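You operate a simulated robot arm through the tools that you are given. There is no shell and no other tool.

You run a simulated robot arm. Do the job below in one go: nothing can be reset, and whatever is moved stays where it is left.

TASK
Rub-test the cream card with the wooden block and sort it.
Fine: clamp it, four strokes or more over the print; worn goes to the HOLD tray, else GOOD; block back in its cradle, teal lever free. Set down upright: wooden block.
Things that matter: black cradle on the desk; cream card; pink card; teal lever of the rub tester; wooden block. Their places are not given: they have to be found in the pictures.

It is judged by the outcome, as a careful person would: the job done as asked, and still so three seconds after it is handed in. It fails if anything else is knocked over, pushed out of place, dropped, spilled or broken.

THE ROBOT
A 6-joint arm with a two-finger parallel gripper, fixed in place. Base frame: the origin is on the floor under the middle of its stand, x ahead of it, y to its left, z up; the work surface is at about z = 0.762. Units: m, degrees, N and s.
With the tool pointing down near the work surface it reaches from about 0.3 to 0.66 m from the base axis. Its first joint turns from -115.0 to 115.0 degrees. Payload 3.43 kg.
The TCP is the grasp point between the finger pads, 0.034 m short of the fingertips. In the tool frame z runs along the fingers and y along their closing line. The gripper opens to 0.128 m. The fingers are 0.024 m wide and 0.012 m thick; the gripper's body (0.048 by 0.13 m) begins 0.096 m behind the TCP.
Orientation is that of the tool frame in the base frame, as a unit quaternion [w, x, y, z]. With the fingers straight down and closing along the base's y, the tool's x points along the base's -x, its y along +y and its z along -z.

THE INTERFACE
- The arm moves only by the tool send_rows. Its argument "targets" is a list of rows, each an object of numbers (a shift or turn left out is 0, a gripper value left out holds the last): "tx", "ty", "tz": the shift along the tool's x, y, z in m; "ax", "ay", "az": the turn, a rotation vector about the tool's x, y, z in degrees; "fingers": the opening, from 0 (shut) to 1 (fully open). In form: [{"tx": .., "ty": .., "tz": .., "ax": .., "ay": .., "az": .., "fingers": ..}, ...]. A call has 1 to 20 rows; each row shifts and turns the commanded pose from where the row before left it, along the tool's axes as they then stand. Rows are played at 5 a second. More than 0.05 m and 8.6 degrees between two rows, or a gripper value outside its range, and nothing of the call is played. A pose out of reach is approached as far as the arm can. The call stops where the force on the tool passes 40 N (or 10 N more than at its start, if that is more) or the arm is blocked; 0.2 s more then pass. Each finger travels about 0.153 m/s and halts on what it meets, pressing with about 27 N; the grip force reading is that of the motor and also rises with nothing between the fingers. The clock runs only during rows and for 0.2 s after the last one: add rows that do not move to give the fingers time. The reply holds the time, the measured pose of the TCP, the force on the tool along the base axes, the opening and the grip force, in the units named above and with some noise, with the torque about the TCP (base axes, N m) and any sound that the robot's microphone picked up, and new pictures: "show" is both (left out), scene, wrist or none.
- Cameras (640 x 400 px; columns grow to the right, rows downward): "scene" is fixed at [0.3975, 0.4988, 1.3408]; the picture's right is [-0.84, 0.54, 0.00], its down [0.50, 0.80, -0.34] and it looks along [-0.18, -0.28, -0.94] (base axes); focal length 299 px, centre (320, 200). "wrist" rides on the gripper at [0.076, -0.011, -0.16] in the tool frame; the picture's right is [0.15, 0.99, 0.00], its down [-0.88, 0.13, -0.46] and it looks along [-0.45, 0.07, 0.89] (tool axes); focal length 234 px, centre (320, 200).
- raise_lower(by): slides the trunk up (or, below 0, down) by that many m; the arm rides with it, the base frame stays. It gives what a move gives, with no picture.
- pixel_to_xyz(camera, pixels): there is no depth. For up to 12 entries [column, row, z] of the newest picture of that camera ("zoom" is the newest enlarged one), the place [x, y] in the base frame at which the ray of that pixel passes the height z, good to about 0.003 m. No time passes.
- zoom(camera, box): a new picture of the part [left, top, right, bottom] of that camera's present view, enlarged. No time passes.
- close_job(): hands the job in; it is judged then, once.

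Leave the gripper open and the arm clear of the work at the hand-in unless told otherwise.

The tools are called as name(argument=value, ...) on one line, values as JSON. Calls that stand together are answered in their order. send_rows: Moves the arm, as the interface text tells. Its arguments: {"type":"object","properties":{"targets":{"type":"array","items":{"type":"object","properties":{"tx":{"type":"number"},"ty":{"type":"number"},"tz":{"type":"number"},"ax":{"type":"number"},"ay":{"type":"number"},"az":{"type":"number"},"fingers":{"type":"number"}}}},"show":{"type":"string","enum":["both","scene","wrist","none"]}},"required":["targets"]} The other tools are called the same way: raise_lower (by) moves the trunk up or down; pixel_to_xyz (camera, pixels) gives the place at which the rays of pixels pass given heights; zoom (camera, box) takes an enlarged picture of a part of a camera's view; close_job () hands the job in.

At the start:

```text
time: 0.0
tool_pos: [0.3057, 0.3568, 1.0455]
tcp_rot: [0.001, 0.0, 1.0, 0.001]
contact_force: [-0.6, -0.1, 0.5]
moment: [0.0, 0.02, 0.0]
finger_gap: 0.1278
grip_force: 0.1
trunk travel left (down, up): [-0.825, 0.165]
```

scene: 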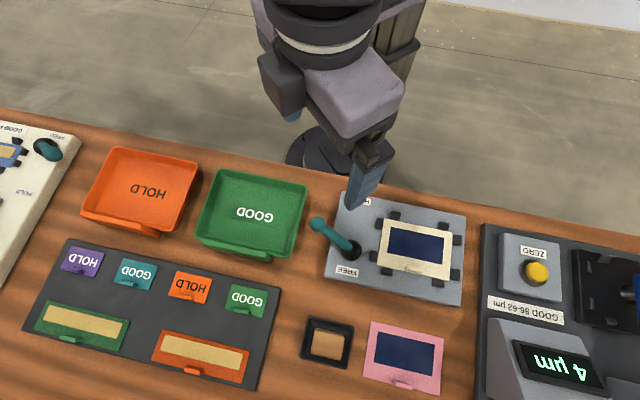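
wrist: 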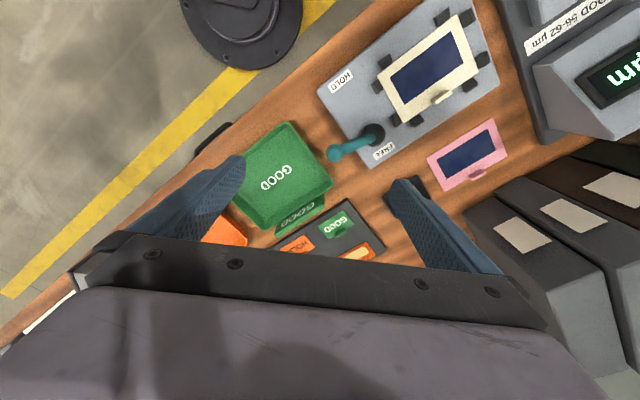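

The scene shows a rub tester (grey plate, teal lever near (330,235)), with the cream card on it near (415,248). The wooden block sits in a black cradle near (327,343), the pink card near (403,355), and the HOLD (orange) and GOOD (green) trays are on the left. I'll zoom in on these before moving.

zoom(camera="scene", box=[300, 180, 480, 310])

zoom(camera="scene", box=[280, 290, 460, 400])

zoom(camera="scene", box=[0, 110, 320, 400])

zoom(camera="wrist", box=[300, 0, 540, 200])

```text
3.08 times, centred on (390, 245) of scene
```

zoom: 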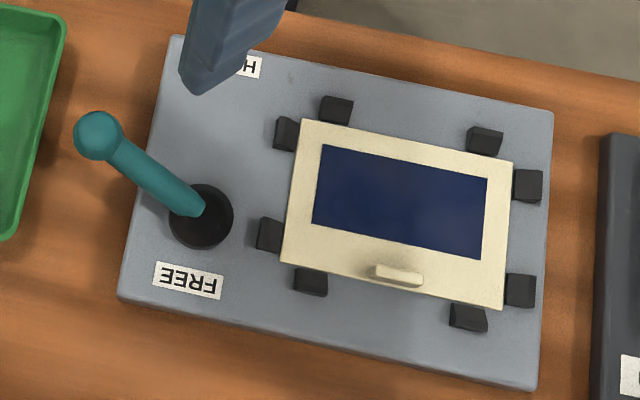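

```text
3.56 times, centred on (370, 345) of scene
```

zoom: 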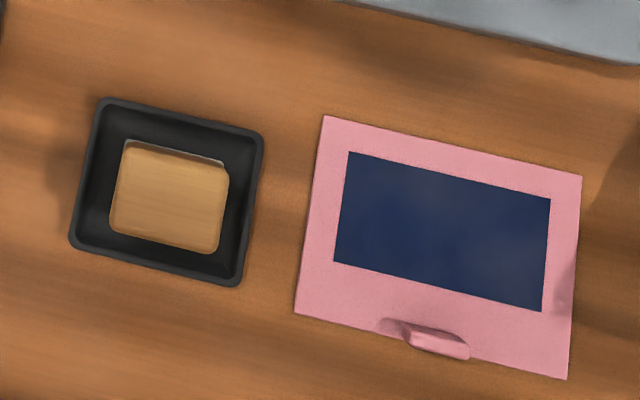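

```text
1.38 times, centred on (160, 255) of scene
```

zoom: 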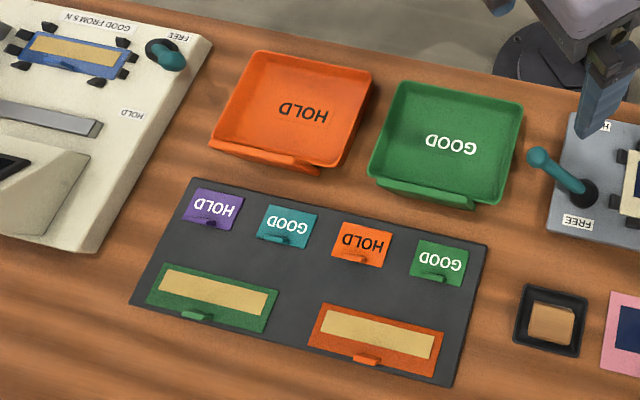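

```text
2.00 times, centred on (420, 100) of wrist
```

zoom: 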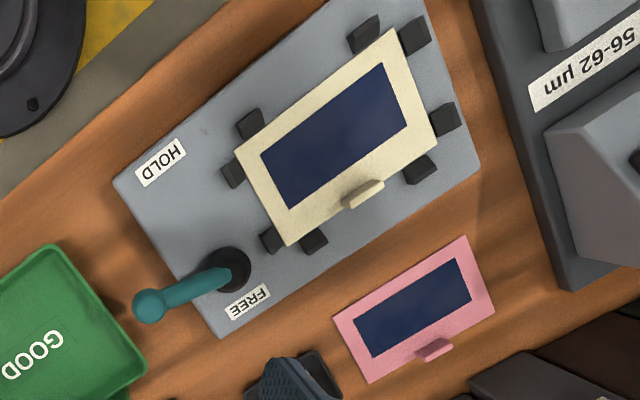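

I'll convert the main points to base coordinates at a few plausible heights: desk at 0.762, tester plate slightly above it.

pixel_to_xyz(camera="scene", pixels=[[346, 190, 0.762], [466, 214, 0.762], [462, 305, 0.762], [325, 274, 0.762], [356, 251, 0.79], [318, 224, 0.8], [318, 224, 0.85], [384, 214, 0.79], [444, 225, 0.79], [379, 254, 0.79], [441, 266, 0.79], [412, 258, 0.79]])

pixel_to_xyz(camera="scene", pixels=[[309, 318, 0.762], [354, 327, 0.762], [347, 369, 0.762], [300, 359, 0.762], [315, 331, 0.8], [344, 339, 0.8], [341, 361, 0.8], [311, 355, 0.8], [371, 322, 0.765], [443, 339, 0.765], [439, 396, 0.765], [363, 377, 0.765]])

pixel_to_xyz(camera="scene", pixels=[[115, 147, 0.79], [200, 160, 0.79], [160, 237, 0.79], [82, 212, 0.79], [218, 168, 0.79], [306, 185, 0.79], [270, 262, 0.79], [197, 236, 0.79], [254, 213, 0.765], [148, 191, 0.765]])

```text
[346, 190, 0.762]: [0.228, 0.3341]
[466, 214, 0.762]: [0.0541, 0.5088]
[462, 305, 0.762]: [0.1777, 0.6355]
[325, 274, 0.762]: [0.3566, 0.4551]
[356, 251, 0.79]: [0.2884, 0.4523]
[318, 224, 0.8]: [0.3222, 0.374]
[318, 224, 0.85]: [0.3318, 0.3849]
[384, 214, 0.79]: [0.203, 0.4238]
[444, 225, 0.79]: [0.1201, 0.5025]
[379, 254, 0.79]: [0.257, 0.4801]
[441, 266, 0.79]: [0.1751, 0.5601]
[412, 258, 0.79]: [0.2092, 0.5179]
```

```text
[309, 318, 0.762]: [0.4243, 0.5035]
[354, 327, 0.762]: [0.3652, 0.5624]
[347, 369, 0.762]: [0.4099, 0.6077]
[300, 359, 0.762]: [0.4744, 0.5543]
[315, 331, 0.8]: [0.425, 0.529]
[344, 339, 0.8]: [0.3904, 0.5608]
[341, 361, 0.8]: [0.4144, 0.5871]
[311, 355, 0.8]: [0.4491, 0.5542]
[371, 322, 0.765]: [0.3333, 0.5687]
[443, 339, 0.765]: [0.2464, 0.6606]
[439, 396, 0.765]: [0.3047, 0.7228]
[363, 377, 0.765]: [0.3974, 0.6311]
```

```text
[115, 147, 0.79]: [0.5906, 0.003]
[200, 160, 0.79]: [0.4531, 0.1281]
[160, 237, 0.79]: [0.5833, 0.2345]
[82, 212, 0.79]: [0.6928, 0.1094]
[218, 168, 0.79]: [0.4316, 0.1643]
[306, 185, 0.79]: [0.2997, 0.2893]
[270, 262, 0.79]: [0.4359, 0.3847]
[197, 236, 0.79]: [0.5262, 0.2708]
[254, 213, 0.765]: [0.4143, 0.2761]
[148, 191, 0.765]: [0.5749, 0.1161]
```

I'll zoom tighter on the lever and its labels, and get exact positions from each zoomed picture.

zoom(camera="wrist", box=[310, 60, 420, 180])

zoom(camera="scene", box=[0, 110, 100, 220])

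zoom(camera="scene", box=[300, 180, 480, 310])

```text
3.33 times, centred on (365, 120) of wrist
```

zoom: 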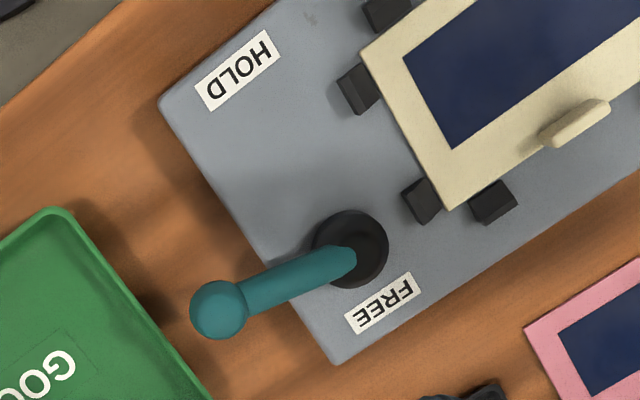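

```text
3.64 times, centred on (50, 165) of scene
```

zoom: 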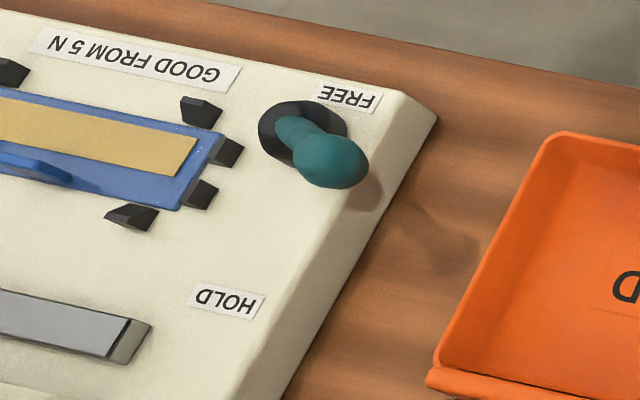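

```text
3.08 times, centred on (390, 245) of scene
```

zoom: 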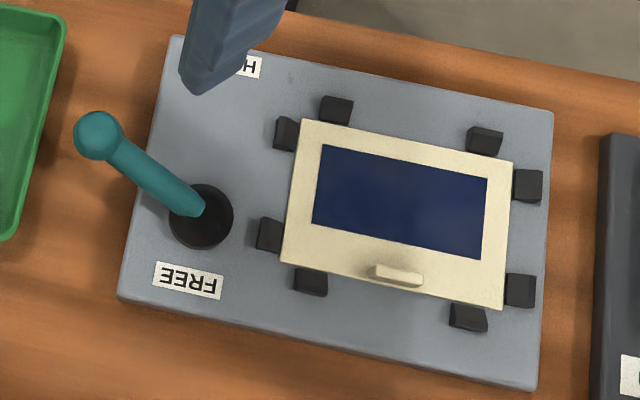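

Next I'll triangulate the knob, pivot, card tab and block using both cameras at several heights.

pixel_to_xyz(camera="wrist", pixels=[[334.4, 153, 0.8], [334.4, 153, 0.83], [334.4, 153, 0.86], [370, 135, 0.78], [376, 134, 0.8], [438, 96, 0.79], [438, 96, 0.81], [385, 150, 0.78], [341, 81, 0.78]])

pixel_to_xyz(camera="scene", pixels=[[317.6, 223.9, 0.8], [317.6, 223.9, 0.83], [317.6, 223.9, 0.86], [351, 250, 0.78], [351, 250, 0.8], [346, 271, 0.78], [346, 198, 0.78], [346, 275, 0.78]])

pixel_to_xyz(camera="zoom", pixels=[[303, 120, 0.785], [513, 162, 0.785], [500, 310, 0.785], [282, 262, 0.785], [322, 145, 0.785], [488, 178, 0.785], [479, 259, 0.785], [312, 223, 0.785], [400, 270, 0.79], [400, 270, 0.8], [174, 35, 0.78], [553, 110, 0.78]])

```text
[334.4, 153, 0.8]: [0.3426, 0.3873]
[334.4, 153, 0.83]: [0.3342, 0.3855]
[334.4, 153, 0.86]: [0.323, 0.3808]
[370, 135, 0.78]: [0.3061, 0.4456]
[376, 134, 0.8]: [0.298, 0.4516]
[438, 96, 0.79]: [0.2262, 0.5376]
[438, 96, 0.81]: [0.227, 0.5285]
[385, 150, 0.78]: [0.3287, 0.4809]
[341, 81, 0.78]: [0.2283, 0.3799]
```

```text
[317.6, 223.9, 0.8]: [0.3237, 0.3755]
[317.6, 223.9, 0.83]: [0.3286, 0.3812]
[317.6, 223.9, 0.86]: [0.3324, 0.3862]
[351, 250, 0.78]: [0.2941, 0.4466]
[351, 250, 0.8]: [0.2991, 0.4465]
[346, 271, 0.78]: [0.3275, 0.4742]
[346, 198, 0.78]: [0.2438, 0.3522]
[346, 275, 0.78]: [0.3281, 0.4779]
```

```text
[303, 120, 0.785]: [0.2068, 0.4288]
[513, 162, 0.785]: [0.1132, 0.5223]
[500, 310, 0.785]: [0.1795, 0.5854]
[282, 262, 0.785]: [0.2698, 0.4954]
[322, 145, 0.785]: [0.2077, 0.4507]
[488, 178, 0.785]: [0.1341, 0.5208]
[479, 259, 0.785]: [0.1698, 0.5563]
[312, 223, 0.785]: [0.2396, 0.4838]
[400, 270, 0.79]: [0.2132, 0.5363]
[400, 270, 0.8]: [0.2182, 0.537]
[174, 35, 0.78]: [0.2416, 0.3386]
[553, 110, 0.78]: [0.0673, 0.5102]
```

Both cameras agree on the knob at about (0.330, 0.383, 0.84) and the pivot at about (0.297, 0.449). The tester, cards and block are all aligned to a frame turned 45°. The block is at about (0.42, 0.556). I'll yaw the tool by -45° and move over for a close look at the cradle and block.

send_rows(targets=[{"az": -7.5}, {"az": -7.5}, {"az": -7.5}, {"az": -7.5}, {"az": -7.5}, {"az": -7.5}, {"tx": -0.028, "ty": 0.012, "tz": 0.021}, {"tx": -0.028, "ty": 0.012, "tz": 0.021}, {"tx": -0.028, "ty": 0.012, "tz": 0.021}, {"tx": -0.028, "ty": 0.012, "tz": 0.021}, {"tx": -0.028, "ty": 0.012, "tz": 0.021}, {}], show="both")

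```text
time: 2.6
tool_pos: [0.3644, 0.4971, 0.941]
tcp_rot: [0.0, -0.384, 0.923, 0.0]
contact_force: [-0.1, -0.2, -0.5]
moment: [0.0, 0.0, 0.02]
finger_gap: 0.1277
grip_force: 0.0
trunk travel left (down, up): [-0.825, 0.165]
```

scene: 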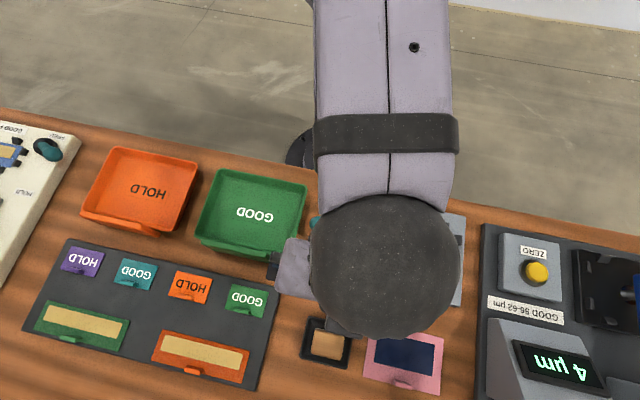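
wrist: 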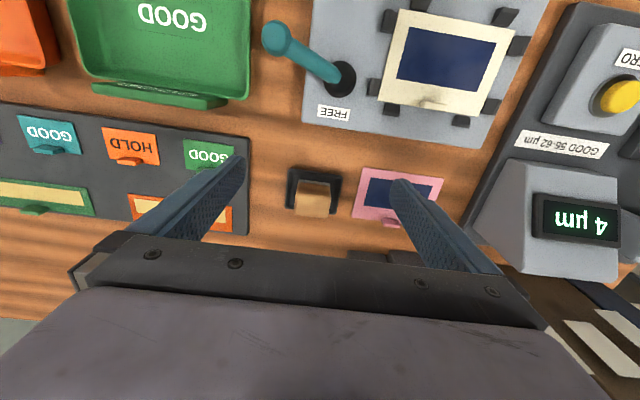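

The cradle with the block is now at about (314,193) in the wrist view. I'll zoom in on it, the pink card and the tester.

zoom(camera="wrist", box=[250, 140, 390, 230])

zoom(camera="wrist", box=[250, 0, 550, 160])

zoom(camera="scene", box=[280, 300, 380, 380])

```text
4.44 times, centred on (320, 185) of wrist
```

zoom: 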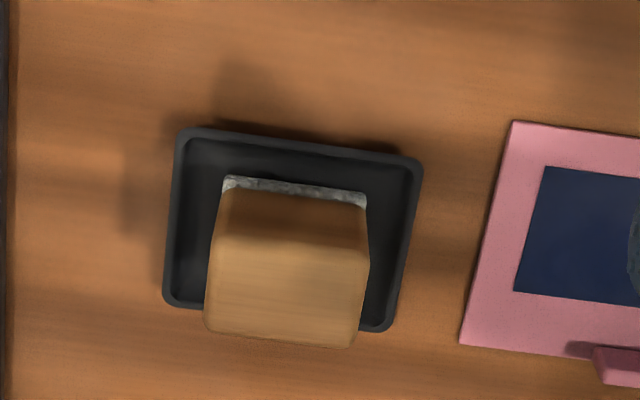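

```text
2.13 times, centred on (400, 80) of wrist
```

zoom: 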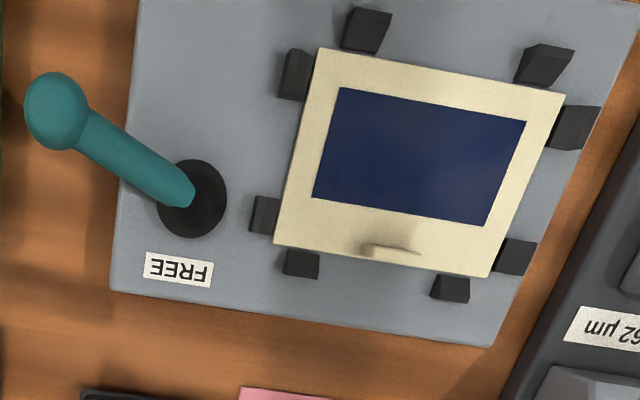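

```text
5.00 times, centred on (330, 340) of scene
```

zoom: 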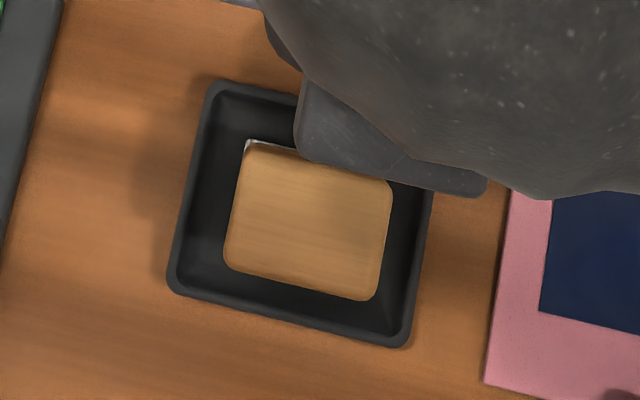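

The block is a tall piece with a felt foot standing in a shallow tray-like cradle. I'll triangulate its top and the cradle's rim and foot from both cameras.

pixel_to_xyz(camera="scene", pixels=[[328, 344.8, 0.79], [328, 344.8, 0.81], [328, 344.8, 0.83], [315, 329.6, 0.82], [344.4, 337, 0.82], [341.6, 360, 0.82], [311, 353, 0.82], [307.6, 316.6, 0.77], [346.4, 369, 0.77], [299.5, 357, 0.77], [353.5, 326.5, 0.77]])

pixel_to_xyz(camera="wrist", pixels=[[312.6, 205.3, 0.79], [312.6, 205.3, 0.81], [312.6, 205.3, 0.83], [298, 193, 0.82], [331.3, 196.3, 0.82], [327.2, 218.1, 0.82], [294.1, 213.8, 0.82], [288.3, 170, 0.77], [343, 176, 0.77], [334, 213, 0.77], [285, 207.7, 0.77]])

```text
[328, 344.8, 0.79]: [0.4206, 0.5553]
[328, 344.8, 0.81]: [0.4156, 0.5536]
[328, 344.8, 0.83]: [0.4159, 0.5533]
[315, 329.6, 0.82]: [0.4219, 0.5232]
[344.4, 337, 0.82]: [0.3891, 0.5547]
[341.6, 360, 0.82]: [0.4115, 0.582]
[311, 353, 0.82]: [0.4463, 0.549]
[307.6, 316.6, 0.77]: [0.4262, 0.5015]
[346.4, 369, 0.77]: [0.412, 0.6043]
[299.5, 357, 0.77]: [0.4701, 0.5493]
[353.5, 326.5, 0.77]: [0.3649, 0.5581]
```

```text
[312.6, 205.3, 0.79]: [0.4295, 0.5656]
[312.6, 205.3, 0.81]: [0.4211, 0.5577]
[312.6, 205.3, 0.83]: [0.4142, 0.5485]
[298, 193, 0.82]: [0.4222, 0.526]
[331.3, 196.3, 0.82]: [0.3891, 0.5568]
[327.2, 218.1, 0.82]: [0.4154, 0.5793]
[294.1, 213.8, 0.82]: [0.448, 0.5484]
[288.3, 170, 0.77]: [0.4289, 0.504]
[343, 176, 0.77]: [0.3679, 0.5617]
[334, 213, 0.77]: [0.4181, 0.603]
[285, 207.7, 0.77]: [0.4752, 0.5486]
```

The block's top is at about z 0.82, centred near (0.418, 0.553), so about 0.69 m from the base axis. That is just past the stated reach. I'll test how far the arm gets above the block while staying high.

send_rows(targets=[{"tx": -0.026}, {"tx": -0.026}, {"tx": -0.026}, {}, {}], show="wrist")

```text
time: 3.8
tool_pos: [0.3878, 0.5049, 0.9363]
tcp_rot: [-0.001, -0.384, 0.923, 0.0]
contact_force: [-0.1, 0.3, 0.5]
moment: [0.0, -0.01, 0.02]
finger_gap: 0.128
grip_force: 0.0
out of reach, approached as far as the arm can: row 1, 2, 3
trunk travel left (down, up): [-0.825, 0.165]
```

wrist: 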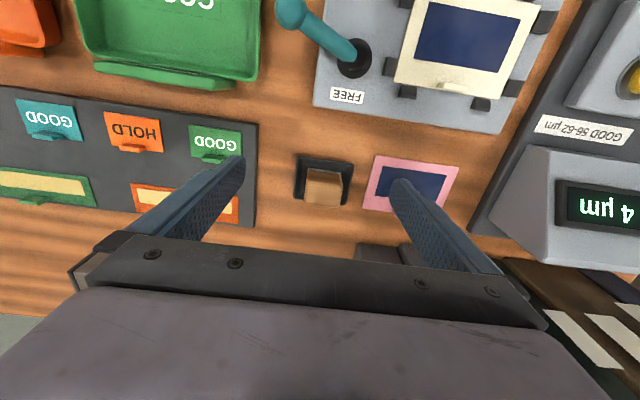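

At z 0.94 the arm tops out at about r = 0.637 m. I'll raise the trunk to see whether lower relative heights reach further.

raise_lower(by=0.12)

```text
time: 5.3
tool_pos: [0.3877, 0.5063, 1.0555]
tcp_rot: [0.0, -0.383, 0.924, 0.0]
contact_force: [-0.7, -0.1, -0.6]
moment: [0.01, -0.03, 0.0]
finger_gap: 0.1278
grip_force: 0.0
trunk travel left (down, up): [-0.945, 0.045]
```

The trunk is up 0.12 and the TCP is at 1.0555. Now I'll descend back to about z 0.935 while pushing outward, to measure the reach.

send_rows(targets=[{"tz": 0.04}, {"tz": 0.04}, {"tz": 0.04}, {"tx": -0.02}, {"tx": -0.02}, {"tx": -0.02}, {}, {}], show="wrist")

```text
time: 7.1
tool_pos: [0.3931, 0.4992, 0.9424]
tcp_rot: [0.0, -0.382, 0.924, 0.0]
contact_force: [0.4, 0.1, -0.5]
moment: [-0.01, 0.01, 0.0]
finger_gap: 0.1279
grip_force: 0.1
out of reach, approached as far as the arm can: row 3, 4, 5, 6
trunk travel left (down, up): [-0.945, 0.045]
```

wrist: 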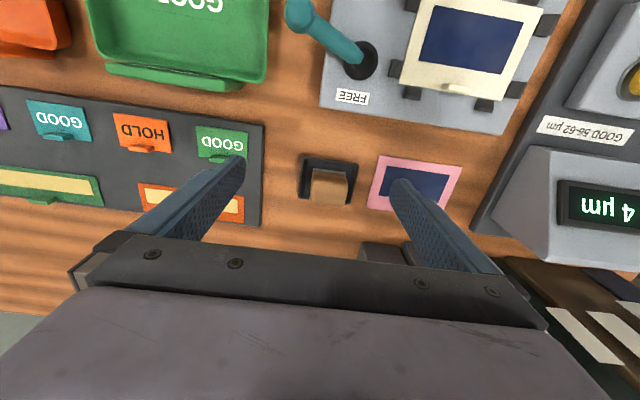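

Reach is still about r = 0.636, so it peaks near this height. Tilting the fingertips outward about the tool's y axis should cover the rest, and it keeps the pads flat on the block's faces. First I'll back off upward and inward to see how the commanded pose behaves after the unreachable rows.

send_rows(targets=[{"tx": 0.02, "tz": -0.03}, {"tx": 0.02, "tz": -0.03}, {"tx": 0.02, "tz": -0.03}, {"tz": -0.03}, {}], show="none")

```text
time: 8.3
tool_pos: [0.3508, 0.4567, 1.0616]
tcp_rot: [0.001, -0.382, 0.924, 0.001]
contact_force: [0.2, 0.4, 0.1]
moment: [-0.01, -0.03, 0.02]
finger_gap: 0.128
grip_force: 0.0
trunk travel left (down, up): [-0.945, 0.045]
```

The commanded pose resets to the reached pose, which makes things simple. Now I'll lower the trunk by 0.15, which leaves the TCP at about 0.91, clear of everything.

raise_lower(by=-0.15)

```text
time: 10.1
tool_pos: [0.3504, 0.4555, 0.9119]
tcp_rot: [-0.001, -0.383, 0.924, 0.0]
contact_force: [-0.1, 0.4, 0.2]
moment: [0.0, 0.0, 0.01]
finger_gap: 0.1283
grip_force: 0.1
trunk travel left (down, up): [-0.795, 0.195]
```

The TCP is at (0.350, 0.456, 0.912). Next is the lever. I'll close the fingers, yaw +18° so a finger face squares up to the lever, and come down beside the knob on its FREE side. The target is about (0.375, 0.405) with tips at about z 0.815.

send_rows(targets=[{"fingers": 0, "az": 6}, {"az": 6, "fingers": 0}, {"az": 6, "fingers": 0}, {"ty": -0.028}, {"ty": -0.028, "tx": 0.001}, {}, {"tz": 0.03}, {"tz": 0.03}, {}], show="both")

```text
time: 12.1
tool_pos: [0.3746, 0.4067, 0.8506]
tcp_rot: [0.0, -0.233, 0.972, 0.0]
contact_force: [-0.4, 0.4, -0.9]
moment: [-0.02, 0.0, -0.03]
finger_gap: 0.0001
grip_force: 26.5
trunk travel left (down, up): [-0.795, 0.195]
```

scene: 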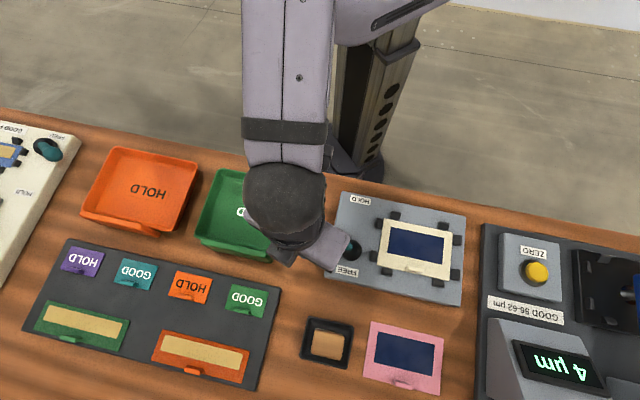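
wrist: 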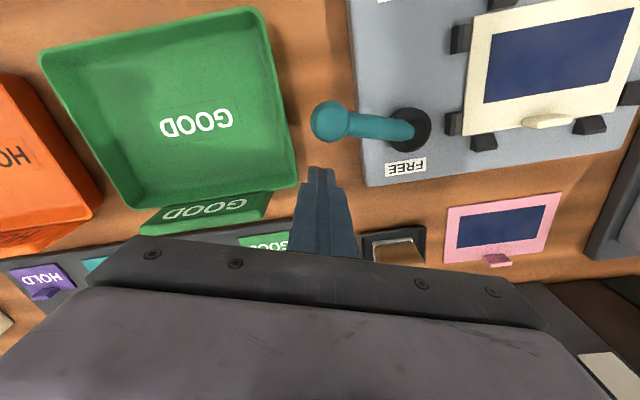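

The wrist view shows the closed fingertips at (322,175), just on the FREE side of the knob at (333,120), with the lever square to the tool. I'll advance to contact and sweep about 18° around the pivot, watching the forces.

send_rows(targets=[{"tx": 0.02}, {"tx": 0.005}, {"tx": 0.0078, "ty": -0.0023, "az": 6}, {"tx": 0.0078, "ty": -0.0023, "az": 6}, {"tx": 0.0078, "ty": -0.0023, "az": 6}, {}], show="both")

```text
time: 13.4
tool_pos: [0.3351, 0.3807, 0.8518]
tcp_rot: [0.0, -0.078, 0.997, 0.0]
contact_force: [0.1, 0.5, 0.6]
moment: [-0.01, 0.01, -0.01]
finger_gap: 0.0
grip_force: 27.2
trunk travel left (down, up): [-0.795, 0.195]
```

scene: 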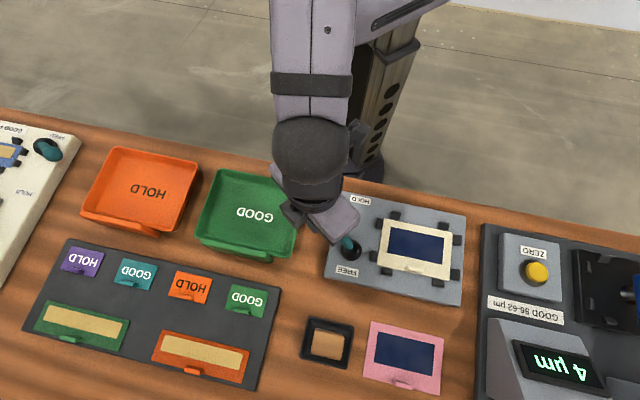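
wrist: 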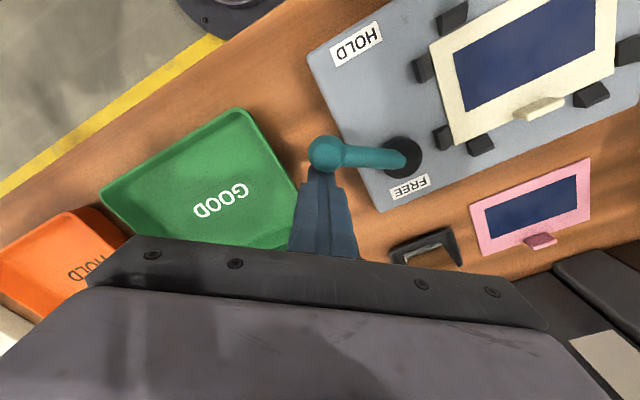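

The knob is against the fingers and turning with almost no force. I'll keep sweeping another 30° along the arc.

send_rows(targets=[{"tx": 0.0078, "ty": -0.0023, "az": 6}, {"tx": 0.0078, "ty": -0.0023, "az": 6}, {"tx": 0.0078, "ty": -0.0023, "az": 6}, {"tx": 0.0078, "ty": -0.0023, "az": 6}, {"tx": 0.0078, "ty": -0.0023, "az": 6}, {}], show="both")

```text
time: 14.8
tool_pos: [0.2947, 0.3719, 0.8521]
tcp_rot: [0.0, 0.182, 0.983, 0.0]
contact_force: [2.0, 0.0, -0.5]
moment: [0.01, -0.04, 0.02]
finger_gap: 0.0
grip_force: 26.6
trunk travel left (down, up): [-0.795, 0.195]
```

scene: 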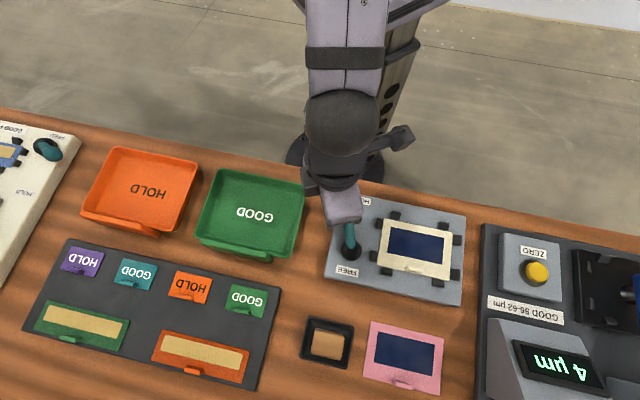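
wrist: 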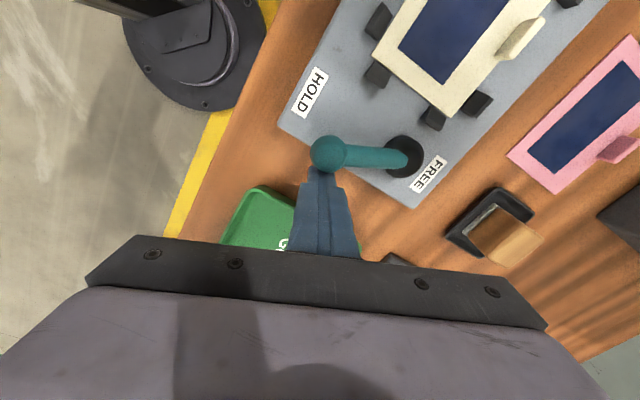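

The lever is heading for the HOLD label with a reaction of about 2 N. I'll continue in smaller steps so I can catch the end stop or detent.

send_rows(targets=[{"tx": 0.0078, "ty": -0.0023, "az": 6}, {"tx": 0.0078, "ty": -0.0023, "az": 6}, {"tx": 0.0078, "ty": -0.0023, "az": 6}, {}], show="both")

```text
time: 15.8
tool_pos: [0.2709, 0.3746, 0.8528]
tcp_rot: [0.0, 0.334, 0.943, 0.0]
contact_force: [1.8, -1.2, -0.5]
moment: [-0.03, -0.04, -0.03]
finger_gap: 0.0
grip_force: 27.3
trunk travel left (down, up): [-0.795, 0.195]
```

scene: 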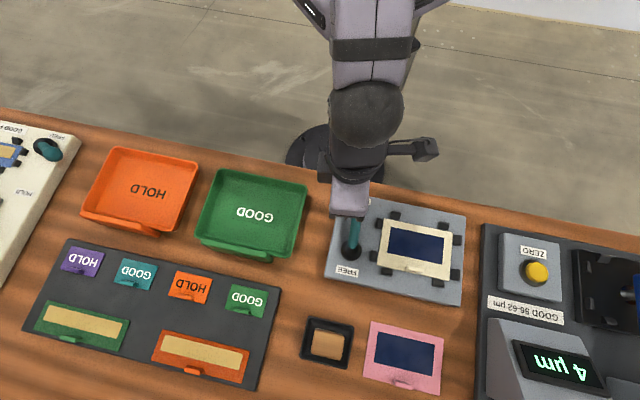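
wrist: 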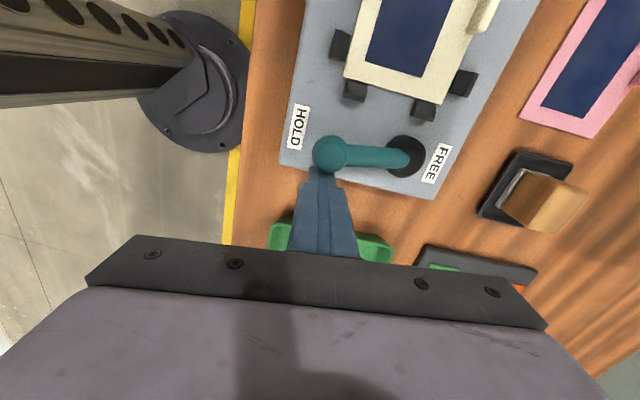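

The knob is now near the HOLD label. I'll continue in 3° steps and watch for the stop.

send_rows(targets=[{"tx": 0.0039, "ty": -0.0012, "az": 3}, {"tx": 0.0039, "ty": -0.0012, "az": 3}, {}], show="wrist")

zoom(camera="scene", box=[300, 180, 480, 310])

```text
time: 16.6
tool_pos: [0.2666, 0.3778, 0.8508]
tcp_rot: [-0.001, 0.383, 0.924, -0.001]
contact_force: [16.9, -10.8, -2.1]
moment: [-0.09, -0.38, -0.11]
finger_gap: 0.0
grip_force: 27.0
trunk travel left (down, up): [-0.795, 0.195]
```

wrist: 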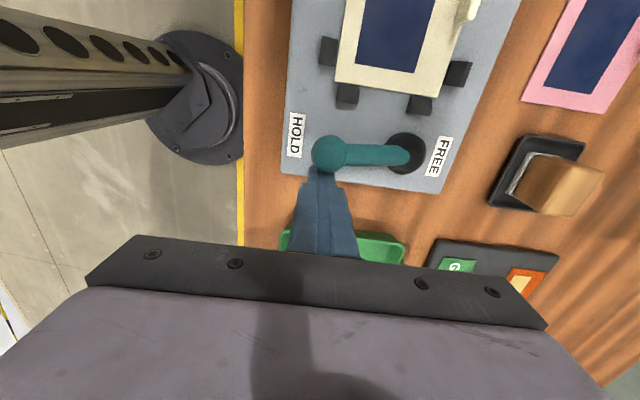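

```text
3.08 times, centred on (390, 245) of scene
```

zoom: 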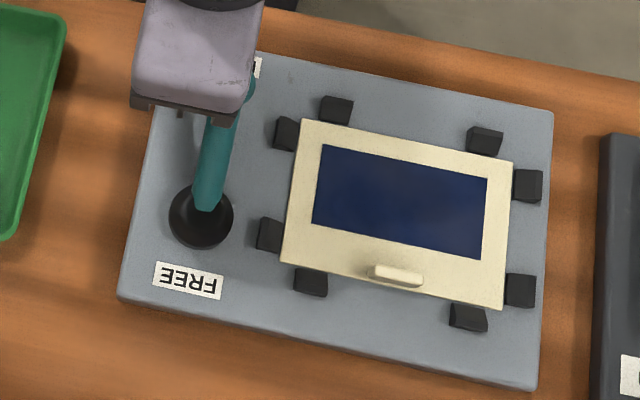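

Force jumped to about 20 N, so the lever is at its HOLD stop. I'll back away along -x, lift clear, and check that the lever stays.

send_rows(targets=[{"tx": -0.015}, {"tx": -0.02}, {"tz": -0.03}, {"tz": -0.04}, {}], show="both")

```text
time: 17.9
tool_pos: [0.2891, 0.3539, 0.9227]
tcp_rot: [0.0, 0.382, 0.924, -0.001]
contact_force: [0.2, -0.3, 0.0]
moment: [0.06, -0.01, 0.01]
finger_gap: 0.0
grip_force: 27.0
trunk travel left (down, up): [-0.795, 0.195]
```

scene: 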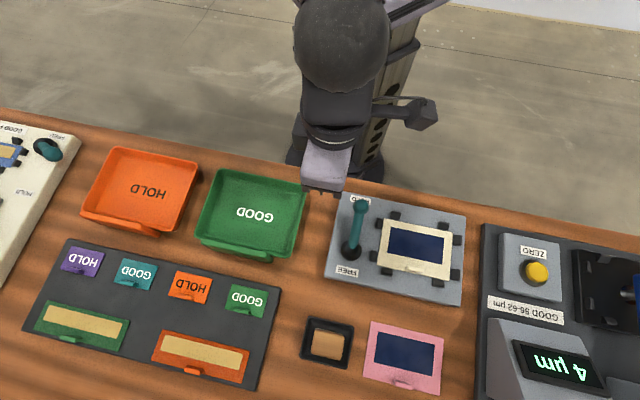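
wrist: 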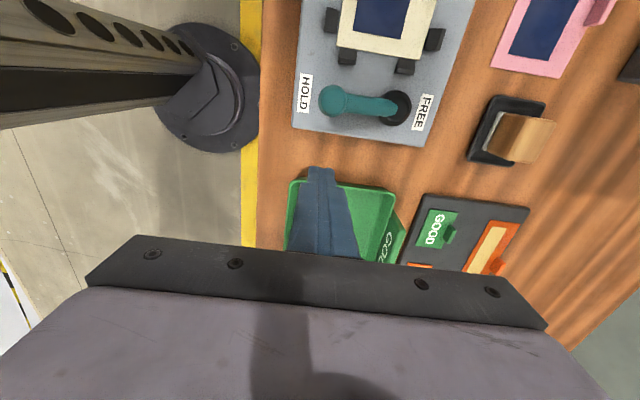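

The lever stays at HOLD. Now I'll turn the tool back by -90° so the fingers close along the block's long side, move toward the cradle at a safe height, partly open the fingers and tilt -15° about the tool's y axis.

send_rows(targets=[{"az": -8}, {"az": -8}, {"az": -8}, {"az": -8}, {"az": -8}, {"az": -8}, {"az": -8}, {"az": -8}, {"az": -8}, {"az": -8}, {"az": -8}, {"az": -2, "fingers": 0.58}, {"tx": -0.0375, "ty": 0.0124, "tz": -0.006}, {"tx": -0.0375, "ty": 0.0124, "tz": -0.006}, {"tx": -0.0375, "ty": 0.0124, "tz": -0.006}, {"tx": -0.0375, "ty": 0.0124, "tz": -0.006}, {"ay": -7.5}, {"ay": -7.5}, {}], show="both")

```text
time: 21.9
tool_pos: [0.3594, 0.4956, 0.9457]
tcp_rot: [0.122, -0.38, 0.915, 0.05]
contact_force: [0.5, -0.3, 1.4]
moment: [0.02, 0.04, -0.03]
finger_gap: 0.0739
grip_force: 0.2
trunk travel left (down, up): [-0.795, 0.195]
```

scene: 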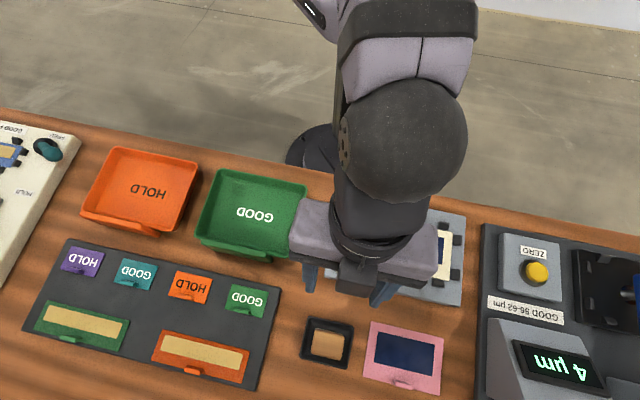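
wrist: 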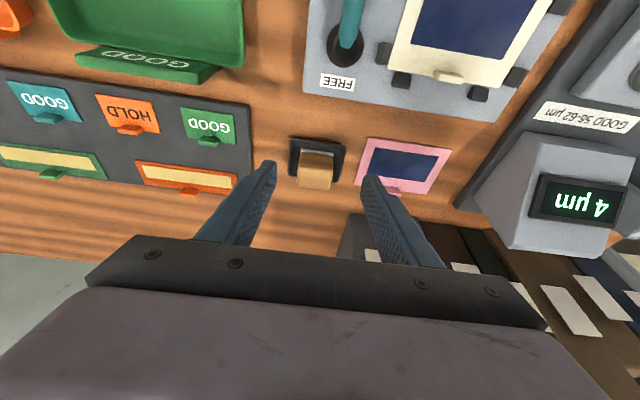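

The tilt goes the right way, with the tool axis pointing outward and down, and the fingers are open 74 mm. Next I'll move to about (0.418, 0.5525, 0.90), just above the block, to see whether it's reachable at this tilt.

send_rows(targets=[{"tx": -0.0224, "ty": -0.0004, "tz": 0.0218}, {"tx": -0.0224, "ty": -0.0004, "tz": 0.0218}, {"tx": -0.0224, "ty": -0.0004, "tz": 0.0218}, {}], show="both")

```text
time: 22.9
tool_pos: [0.4179, 0.5523, 0.9005]
tcp_rot: [0.12, -0.381, 0.916, 0.05]
contact_force: [1.0, 0.1, 0.3]
moment: [-0.03, 0.0, -0.01]
finger_gap: 0.0741
grip_force: 0.0
trunk travel left (down, up): [-0.795, 0.195]
```

scene: 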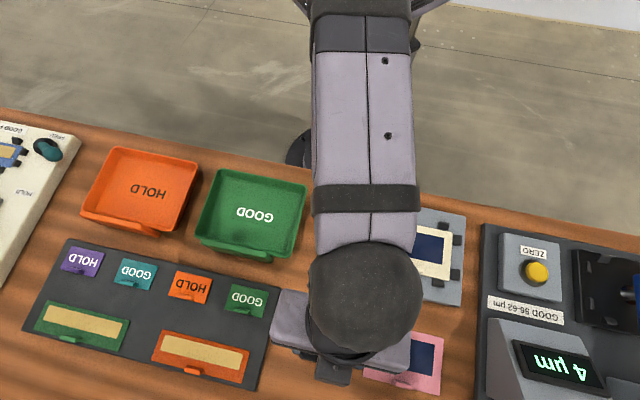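
wrist: 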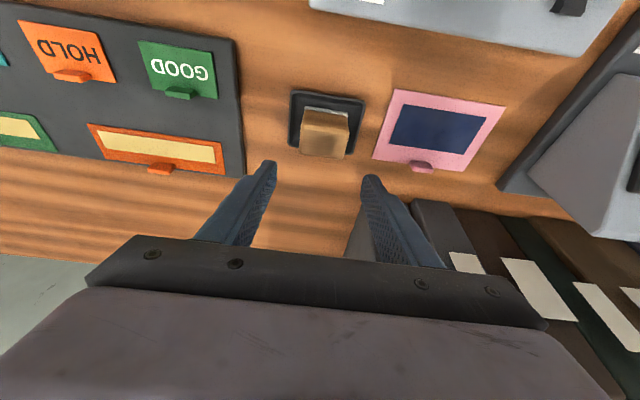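

The pose above the block is reached. I'll zoom the wrist view to refine the block's position and check clearance to the cradle rim and pink card.

zoom(camera="wrist", box=[250, 70, 410, 200])

```text
3.08 times, centred on (330, 135) of wrist
```

zoom: 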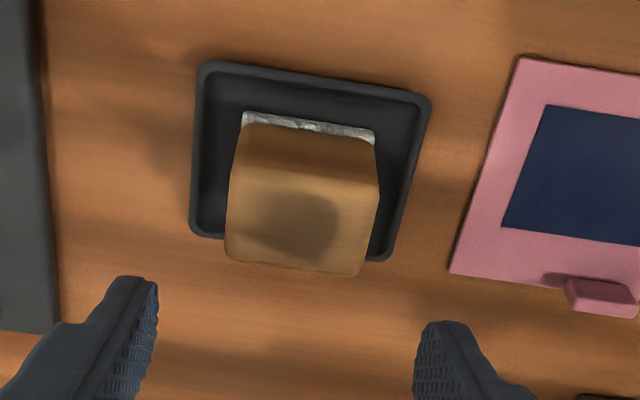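

pixel_to_xyz(camera="zoom", pixels=[[232, 172, 0.82], [379, 187, 0.82], [361, 275, 0.82], [226, 259, 0.82], [243, 115, 0.77], [374, 132, 0.77], [204, 68, 0.775], [428, 100, 0.775], [384, 256, 0.775], [193, 232, 0.775], [240, 125, 0.776], [376, 143, 0.776]])

pixel_to_xyz(camera="zoom", pixels=[[232, 172, 0.815], [379, 187, 0.815], [361, 275, 0.815], [226, 259, 0.815], [232, 172, 0.825], [379, 187, 0.825], [361, 275, 0.825], [226, 259, 0.825], [450, 272, 0.765]])

```text
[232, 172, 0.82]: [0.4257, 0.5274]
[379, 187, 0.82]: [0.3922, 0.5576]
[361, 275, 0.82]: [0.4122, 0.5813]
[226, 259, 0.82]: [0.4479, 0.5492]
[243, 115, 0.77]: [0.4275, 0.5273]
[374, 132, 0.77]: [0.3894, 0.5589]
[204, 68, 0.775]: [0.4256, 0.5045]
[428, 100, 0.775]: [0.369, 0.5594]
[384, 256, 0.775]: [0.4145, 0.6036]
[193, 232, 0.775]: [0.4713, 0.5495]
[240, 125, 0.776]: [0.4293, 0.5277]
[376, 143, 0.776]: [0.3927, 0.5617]
```

```text
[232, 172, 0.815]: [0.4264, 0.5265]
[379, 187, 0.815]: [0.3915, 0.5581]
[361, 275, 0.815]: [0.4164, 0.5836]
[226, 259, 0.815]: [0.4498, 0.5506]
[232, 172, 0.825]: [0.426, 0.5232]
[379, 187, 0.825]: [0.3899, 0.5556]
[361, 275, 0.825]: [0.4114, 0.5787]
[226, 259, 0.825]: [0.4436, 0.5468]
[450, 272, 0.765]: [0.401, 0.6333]
```

The refined block centre is about (0.419, 0.553) with its top at 0.82, and the rim and foot are well below the fingertips' planned height. I'll narrow the opening to about 64 mm and descend straight down to TCP z of about 0.821, which puts the tips at about 0.785.

send_rows(targets=[{"tx": 0.0047, "tz": 0.0193, "fingers": 0.5}, {"tx": 0.0048, "tz": 0.0193}, {"tx": 0.0048, "tz": 0.0193}, {"tx": 0.0047, "tz": 0.0193}, {}], show="both")

```text
time: 24.1
tool_pos: [0.4186, 0.5535, 0.8213]
tcp_rot: [0.121, -0.379, 0.916, 0.05]
contact_force: [0.4, -0.3, 0.0]
moment: [0.03, 0.01, -0.01]
finger_gap: 0.064
grip_force: 0.0
trunk travel left (down, up): [-0.795, 0.195]
```

scene: 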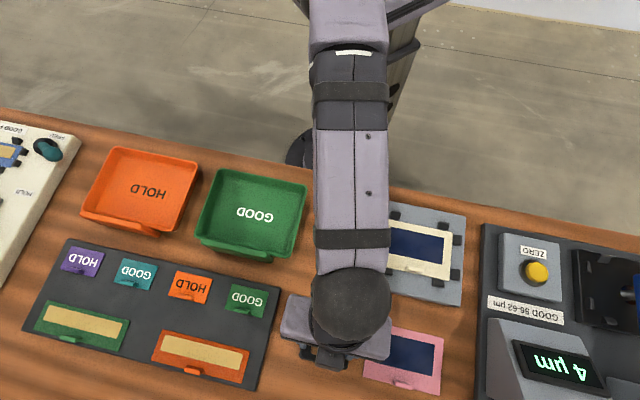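
wrist: 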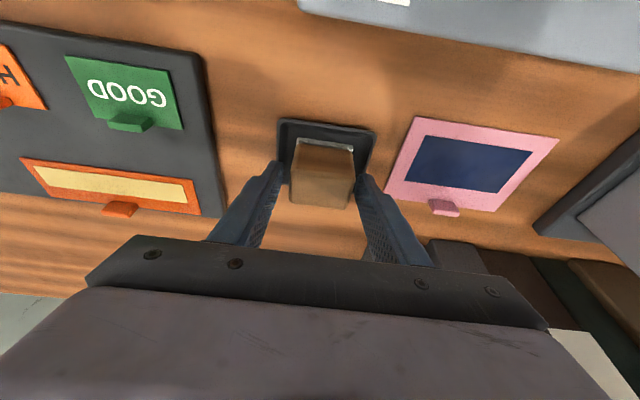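

The block is between the fingers with no contact. I'll zoom in to confirm centring before closing.

zoom(camera="wrist", box=[240, 100, 400, 220])

```text
3.33 times, centred on (320, 160) of wrist
```

zoom: 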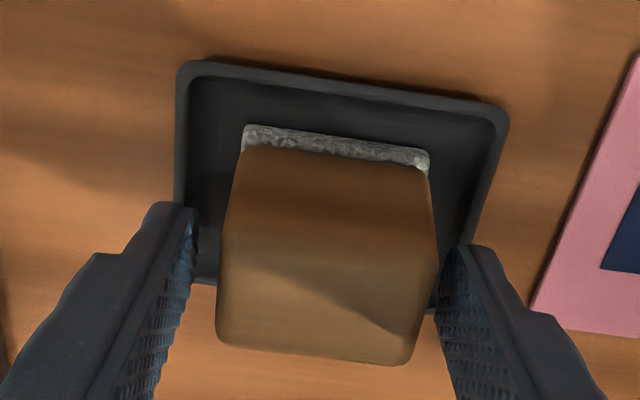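

The block sits slightly closer to the right finger, by roughly 3 mm. I'll shift +3 mm along the tool's y axis and then close on the block.

send_rows(targets=[{"ty": 0.003}, {}, {"fingers": 0.4}, {"fingers": 0.3}, {"fingers": 0.2}, {"fingers": 0.2}, {"fingers": 0.2}], show="wrist")

```text
time: 25.6
tool_pos: [0.4164, 0.5555, 0.8203]
tcp_rot: [0.12, -0.379, 0.916, 0.051]
contact_force: [-0.6, -0.9, 0.3]
moment: [0.02, 0.0, 0.0]
finger_gap: 0.049
grip_force: 27.0
trunk travel left (down, up): [-0.795, 0.195]
```

wrist: 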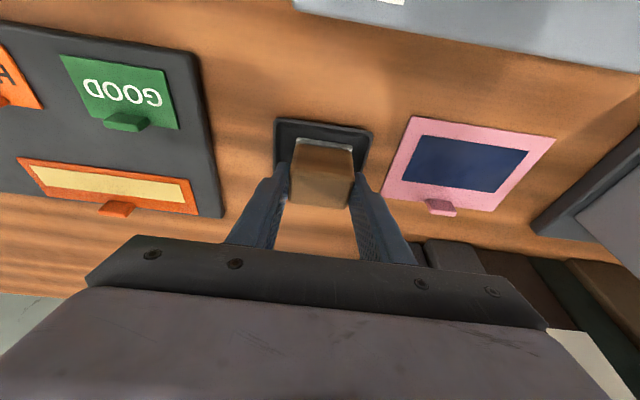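

The block is gripped with a 49 mm gap and 27 N. The grasp pose is (0.4164, 0.5555, 0.8203), which I'll reuse when putting it back. I'll lift straight up in small steps.

send_rows(targets=[{"tx": -0.0026, "tz": -0.0097}, {"tx": -0.0052, "tz": -0.0193}, {"tx": -0.0052, "tz": -0.0193}, {"tx": -0.0052, "tz": -0.0193}, {"tx": -0.0052, "tz": -0.0193}, {}], show="both")

```text
time: 27.1
tool_pos: [0.4166, 0.5567, 0.9114]
tcp_rot: [0.12, -0.379, 0.916, 0.05]
contact_force: [1.0, 0.7, -0.2]
moment: [0.02, 0.0, 0.01]
finger_gap: 0.0491
grip_force: 27.1
trunk travel left (down, up): [-0.795, 0.195]
```

scene: 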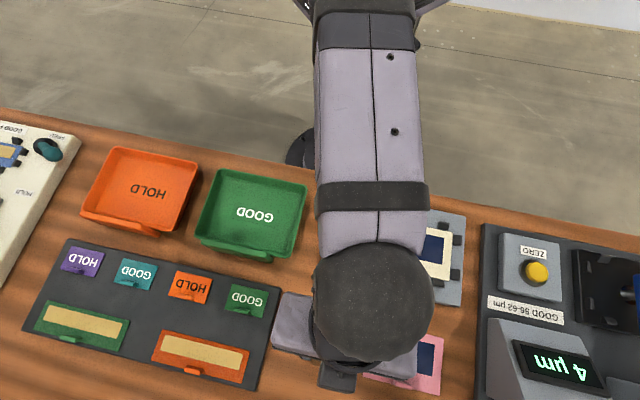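
wrist: 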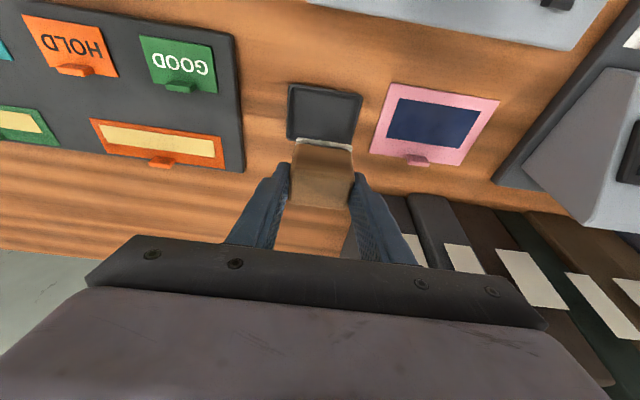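

The block is lifted cleanly and the cradle is empty. I'll carry it at a safe height to above the print centre, about (0.188, 0.503).

send_rows(targets=[{"tx": 0.0315, "ty": 0.0206, "tz": -0.011}, {"tx": 0.0315, "ty": 0.0206, "tz": -0.011}, {"tx": 0.0315, "ty": 0.0206, "tz": -0.011}, {"tx": 0.0315, "ty": 0.0206, "tz": -0.011}, {"tx": 0.0315, "ty": 0.0206, "tz": -0.011}, {"tx": 0.0315, "ty": 0.0207, "tz": -0.011}, {}], show="both")

```text
time: 28.6
tool_pos: [0.1893, 0.5026, 0.9257]
tcp_rot: [0.121, -0.38, 0.916, 0.05]
contact_force: [-0.1, -0.7, -1.1]
moment: [0.0, -0.03, 0.0]
finger_gap: 0.0493
grip_force: 26.4
trunk travel left (down, up): [-0.795, 0.195]
```

scene: 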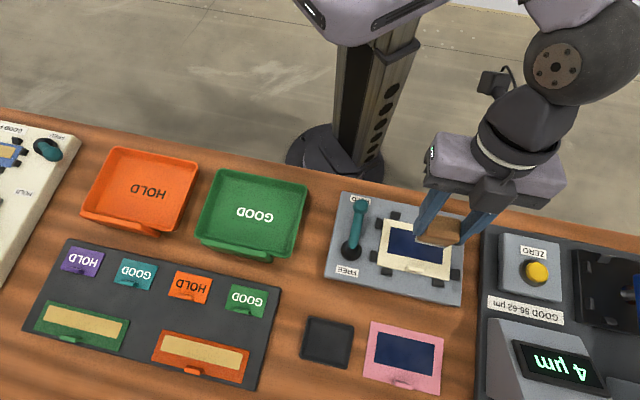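
wrist: 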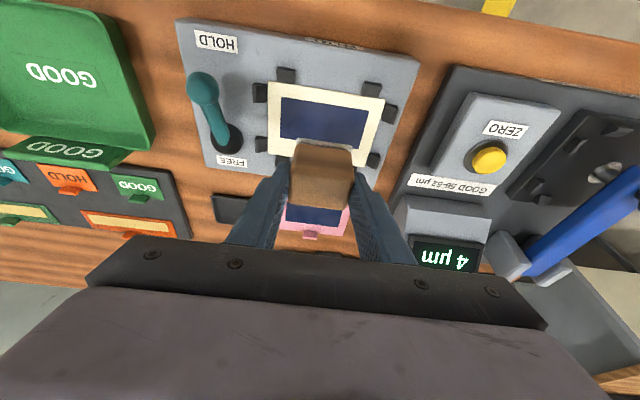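

There's a label strip near the tester's edge at about (335,43) in the wrist view. I'll read it, and check the lever, card and empty cradle while I'm here.

zoom(camera="wrist", box=[280, 25, 400, 95])

zoom(camera="wrist", box=[170, 10, 430, 180])

zoom(camera="scene", box=[280, 300, 380, 380])

```text
5.33 times, centred on (340, 60) of wrist
```

zoom: 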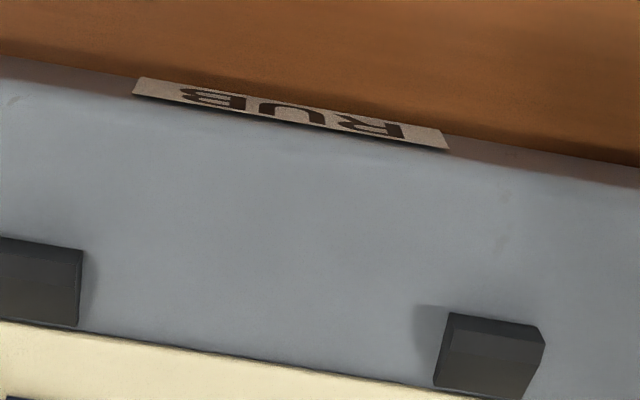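

```text
2.35 times, centred on (300, 95) of wrist
```

zoom: 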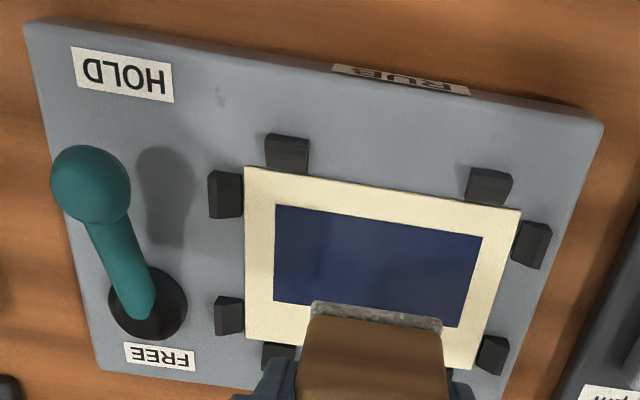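

```text
5.00 times, centred on (330, 340) of scene
```

zoom: 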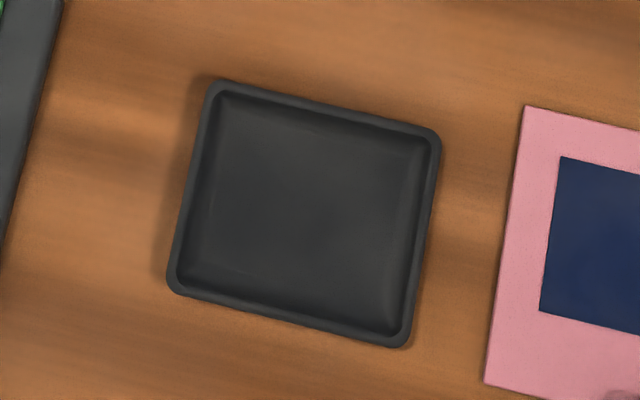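

The plate reads "RUB", so this is the rub tester, and the lever is at HOLD. I'll triangulate the card's surface height and print corners using both cameras.

pixel_to_xyz(camera="wrist", pixels=[[267.2, 81, 0.775], [267.2, 81, 0.785], [267.2, 81, 0.795], [280.9, 97.1, 0.785], [368.9, 111.2, 0.785], [280.9, 137.6, 0.785], [359.6, 148.6, 0.785], [384.7, 99.3, 0.785], [176, 20, 0.78], [421, 62, 0.78], [421, 62, 0.77]])

pixel_to_xyz(camera="scene", pixels=[[384.5, 219, 0.775], [384.5, 219, 0.785], [384.5, 219, 0.795], [390.6, 227.1, 0.785], [444.5, 237.9, 0.785], [441.6, 264.2, 0.785], [387.4, 252.5, 0.785], [327.4, 342.4, 0.775], [307.6, 316.4, 0.775], [354, 326, 0.775], [347.6, 369, 0.775], [299.6, 358, 0.775]])

```text
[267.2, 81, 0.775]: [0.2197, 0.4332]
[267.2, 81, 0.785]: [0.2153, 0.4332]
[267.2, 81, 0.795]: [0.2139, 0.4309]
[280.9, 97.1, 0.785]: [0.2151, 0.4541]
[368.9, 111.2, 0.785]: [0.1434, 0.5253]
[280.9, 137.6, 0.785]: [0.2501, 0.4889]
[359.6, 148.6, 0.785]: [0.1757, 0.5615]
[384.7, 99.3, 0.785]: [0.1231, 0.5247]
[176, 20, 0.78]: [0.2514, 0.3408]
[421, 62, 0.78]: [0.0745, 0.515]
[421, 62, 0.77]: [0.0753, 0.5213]
```

```text
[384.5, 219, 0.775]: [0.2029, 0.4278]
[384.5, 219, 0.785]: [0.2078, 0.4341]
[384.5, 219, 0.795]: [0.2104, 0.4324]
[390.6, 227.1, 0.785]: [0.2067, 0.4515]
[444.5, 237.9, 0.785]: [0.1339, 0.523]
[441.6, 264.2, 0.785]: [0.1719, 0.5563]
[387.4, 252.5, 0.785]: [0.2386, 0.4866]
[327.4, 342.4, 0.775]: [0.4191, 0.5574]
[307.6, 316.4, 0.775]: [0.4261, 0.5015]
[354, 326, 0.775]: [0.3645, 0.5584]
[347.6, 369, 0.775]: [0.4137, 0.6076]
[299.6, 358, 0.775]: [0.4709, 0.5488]
```

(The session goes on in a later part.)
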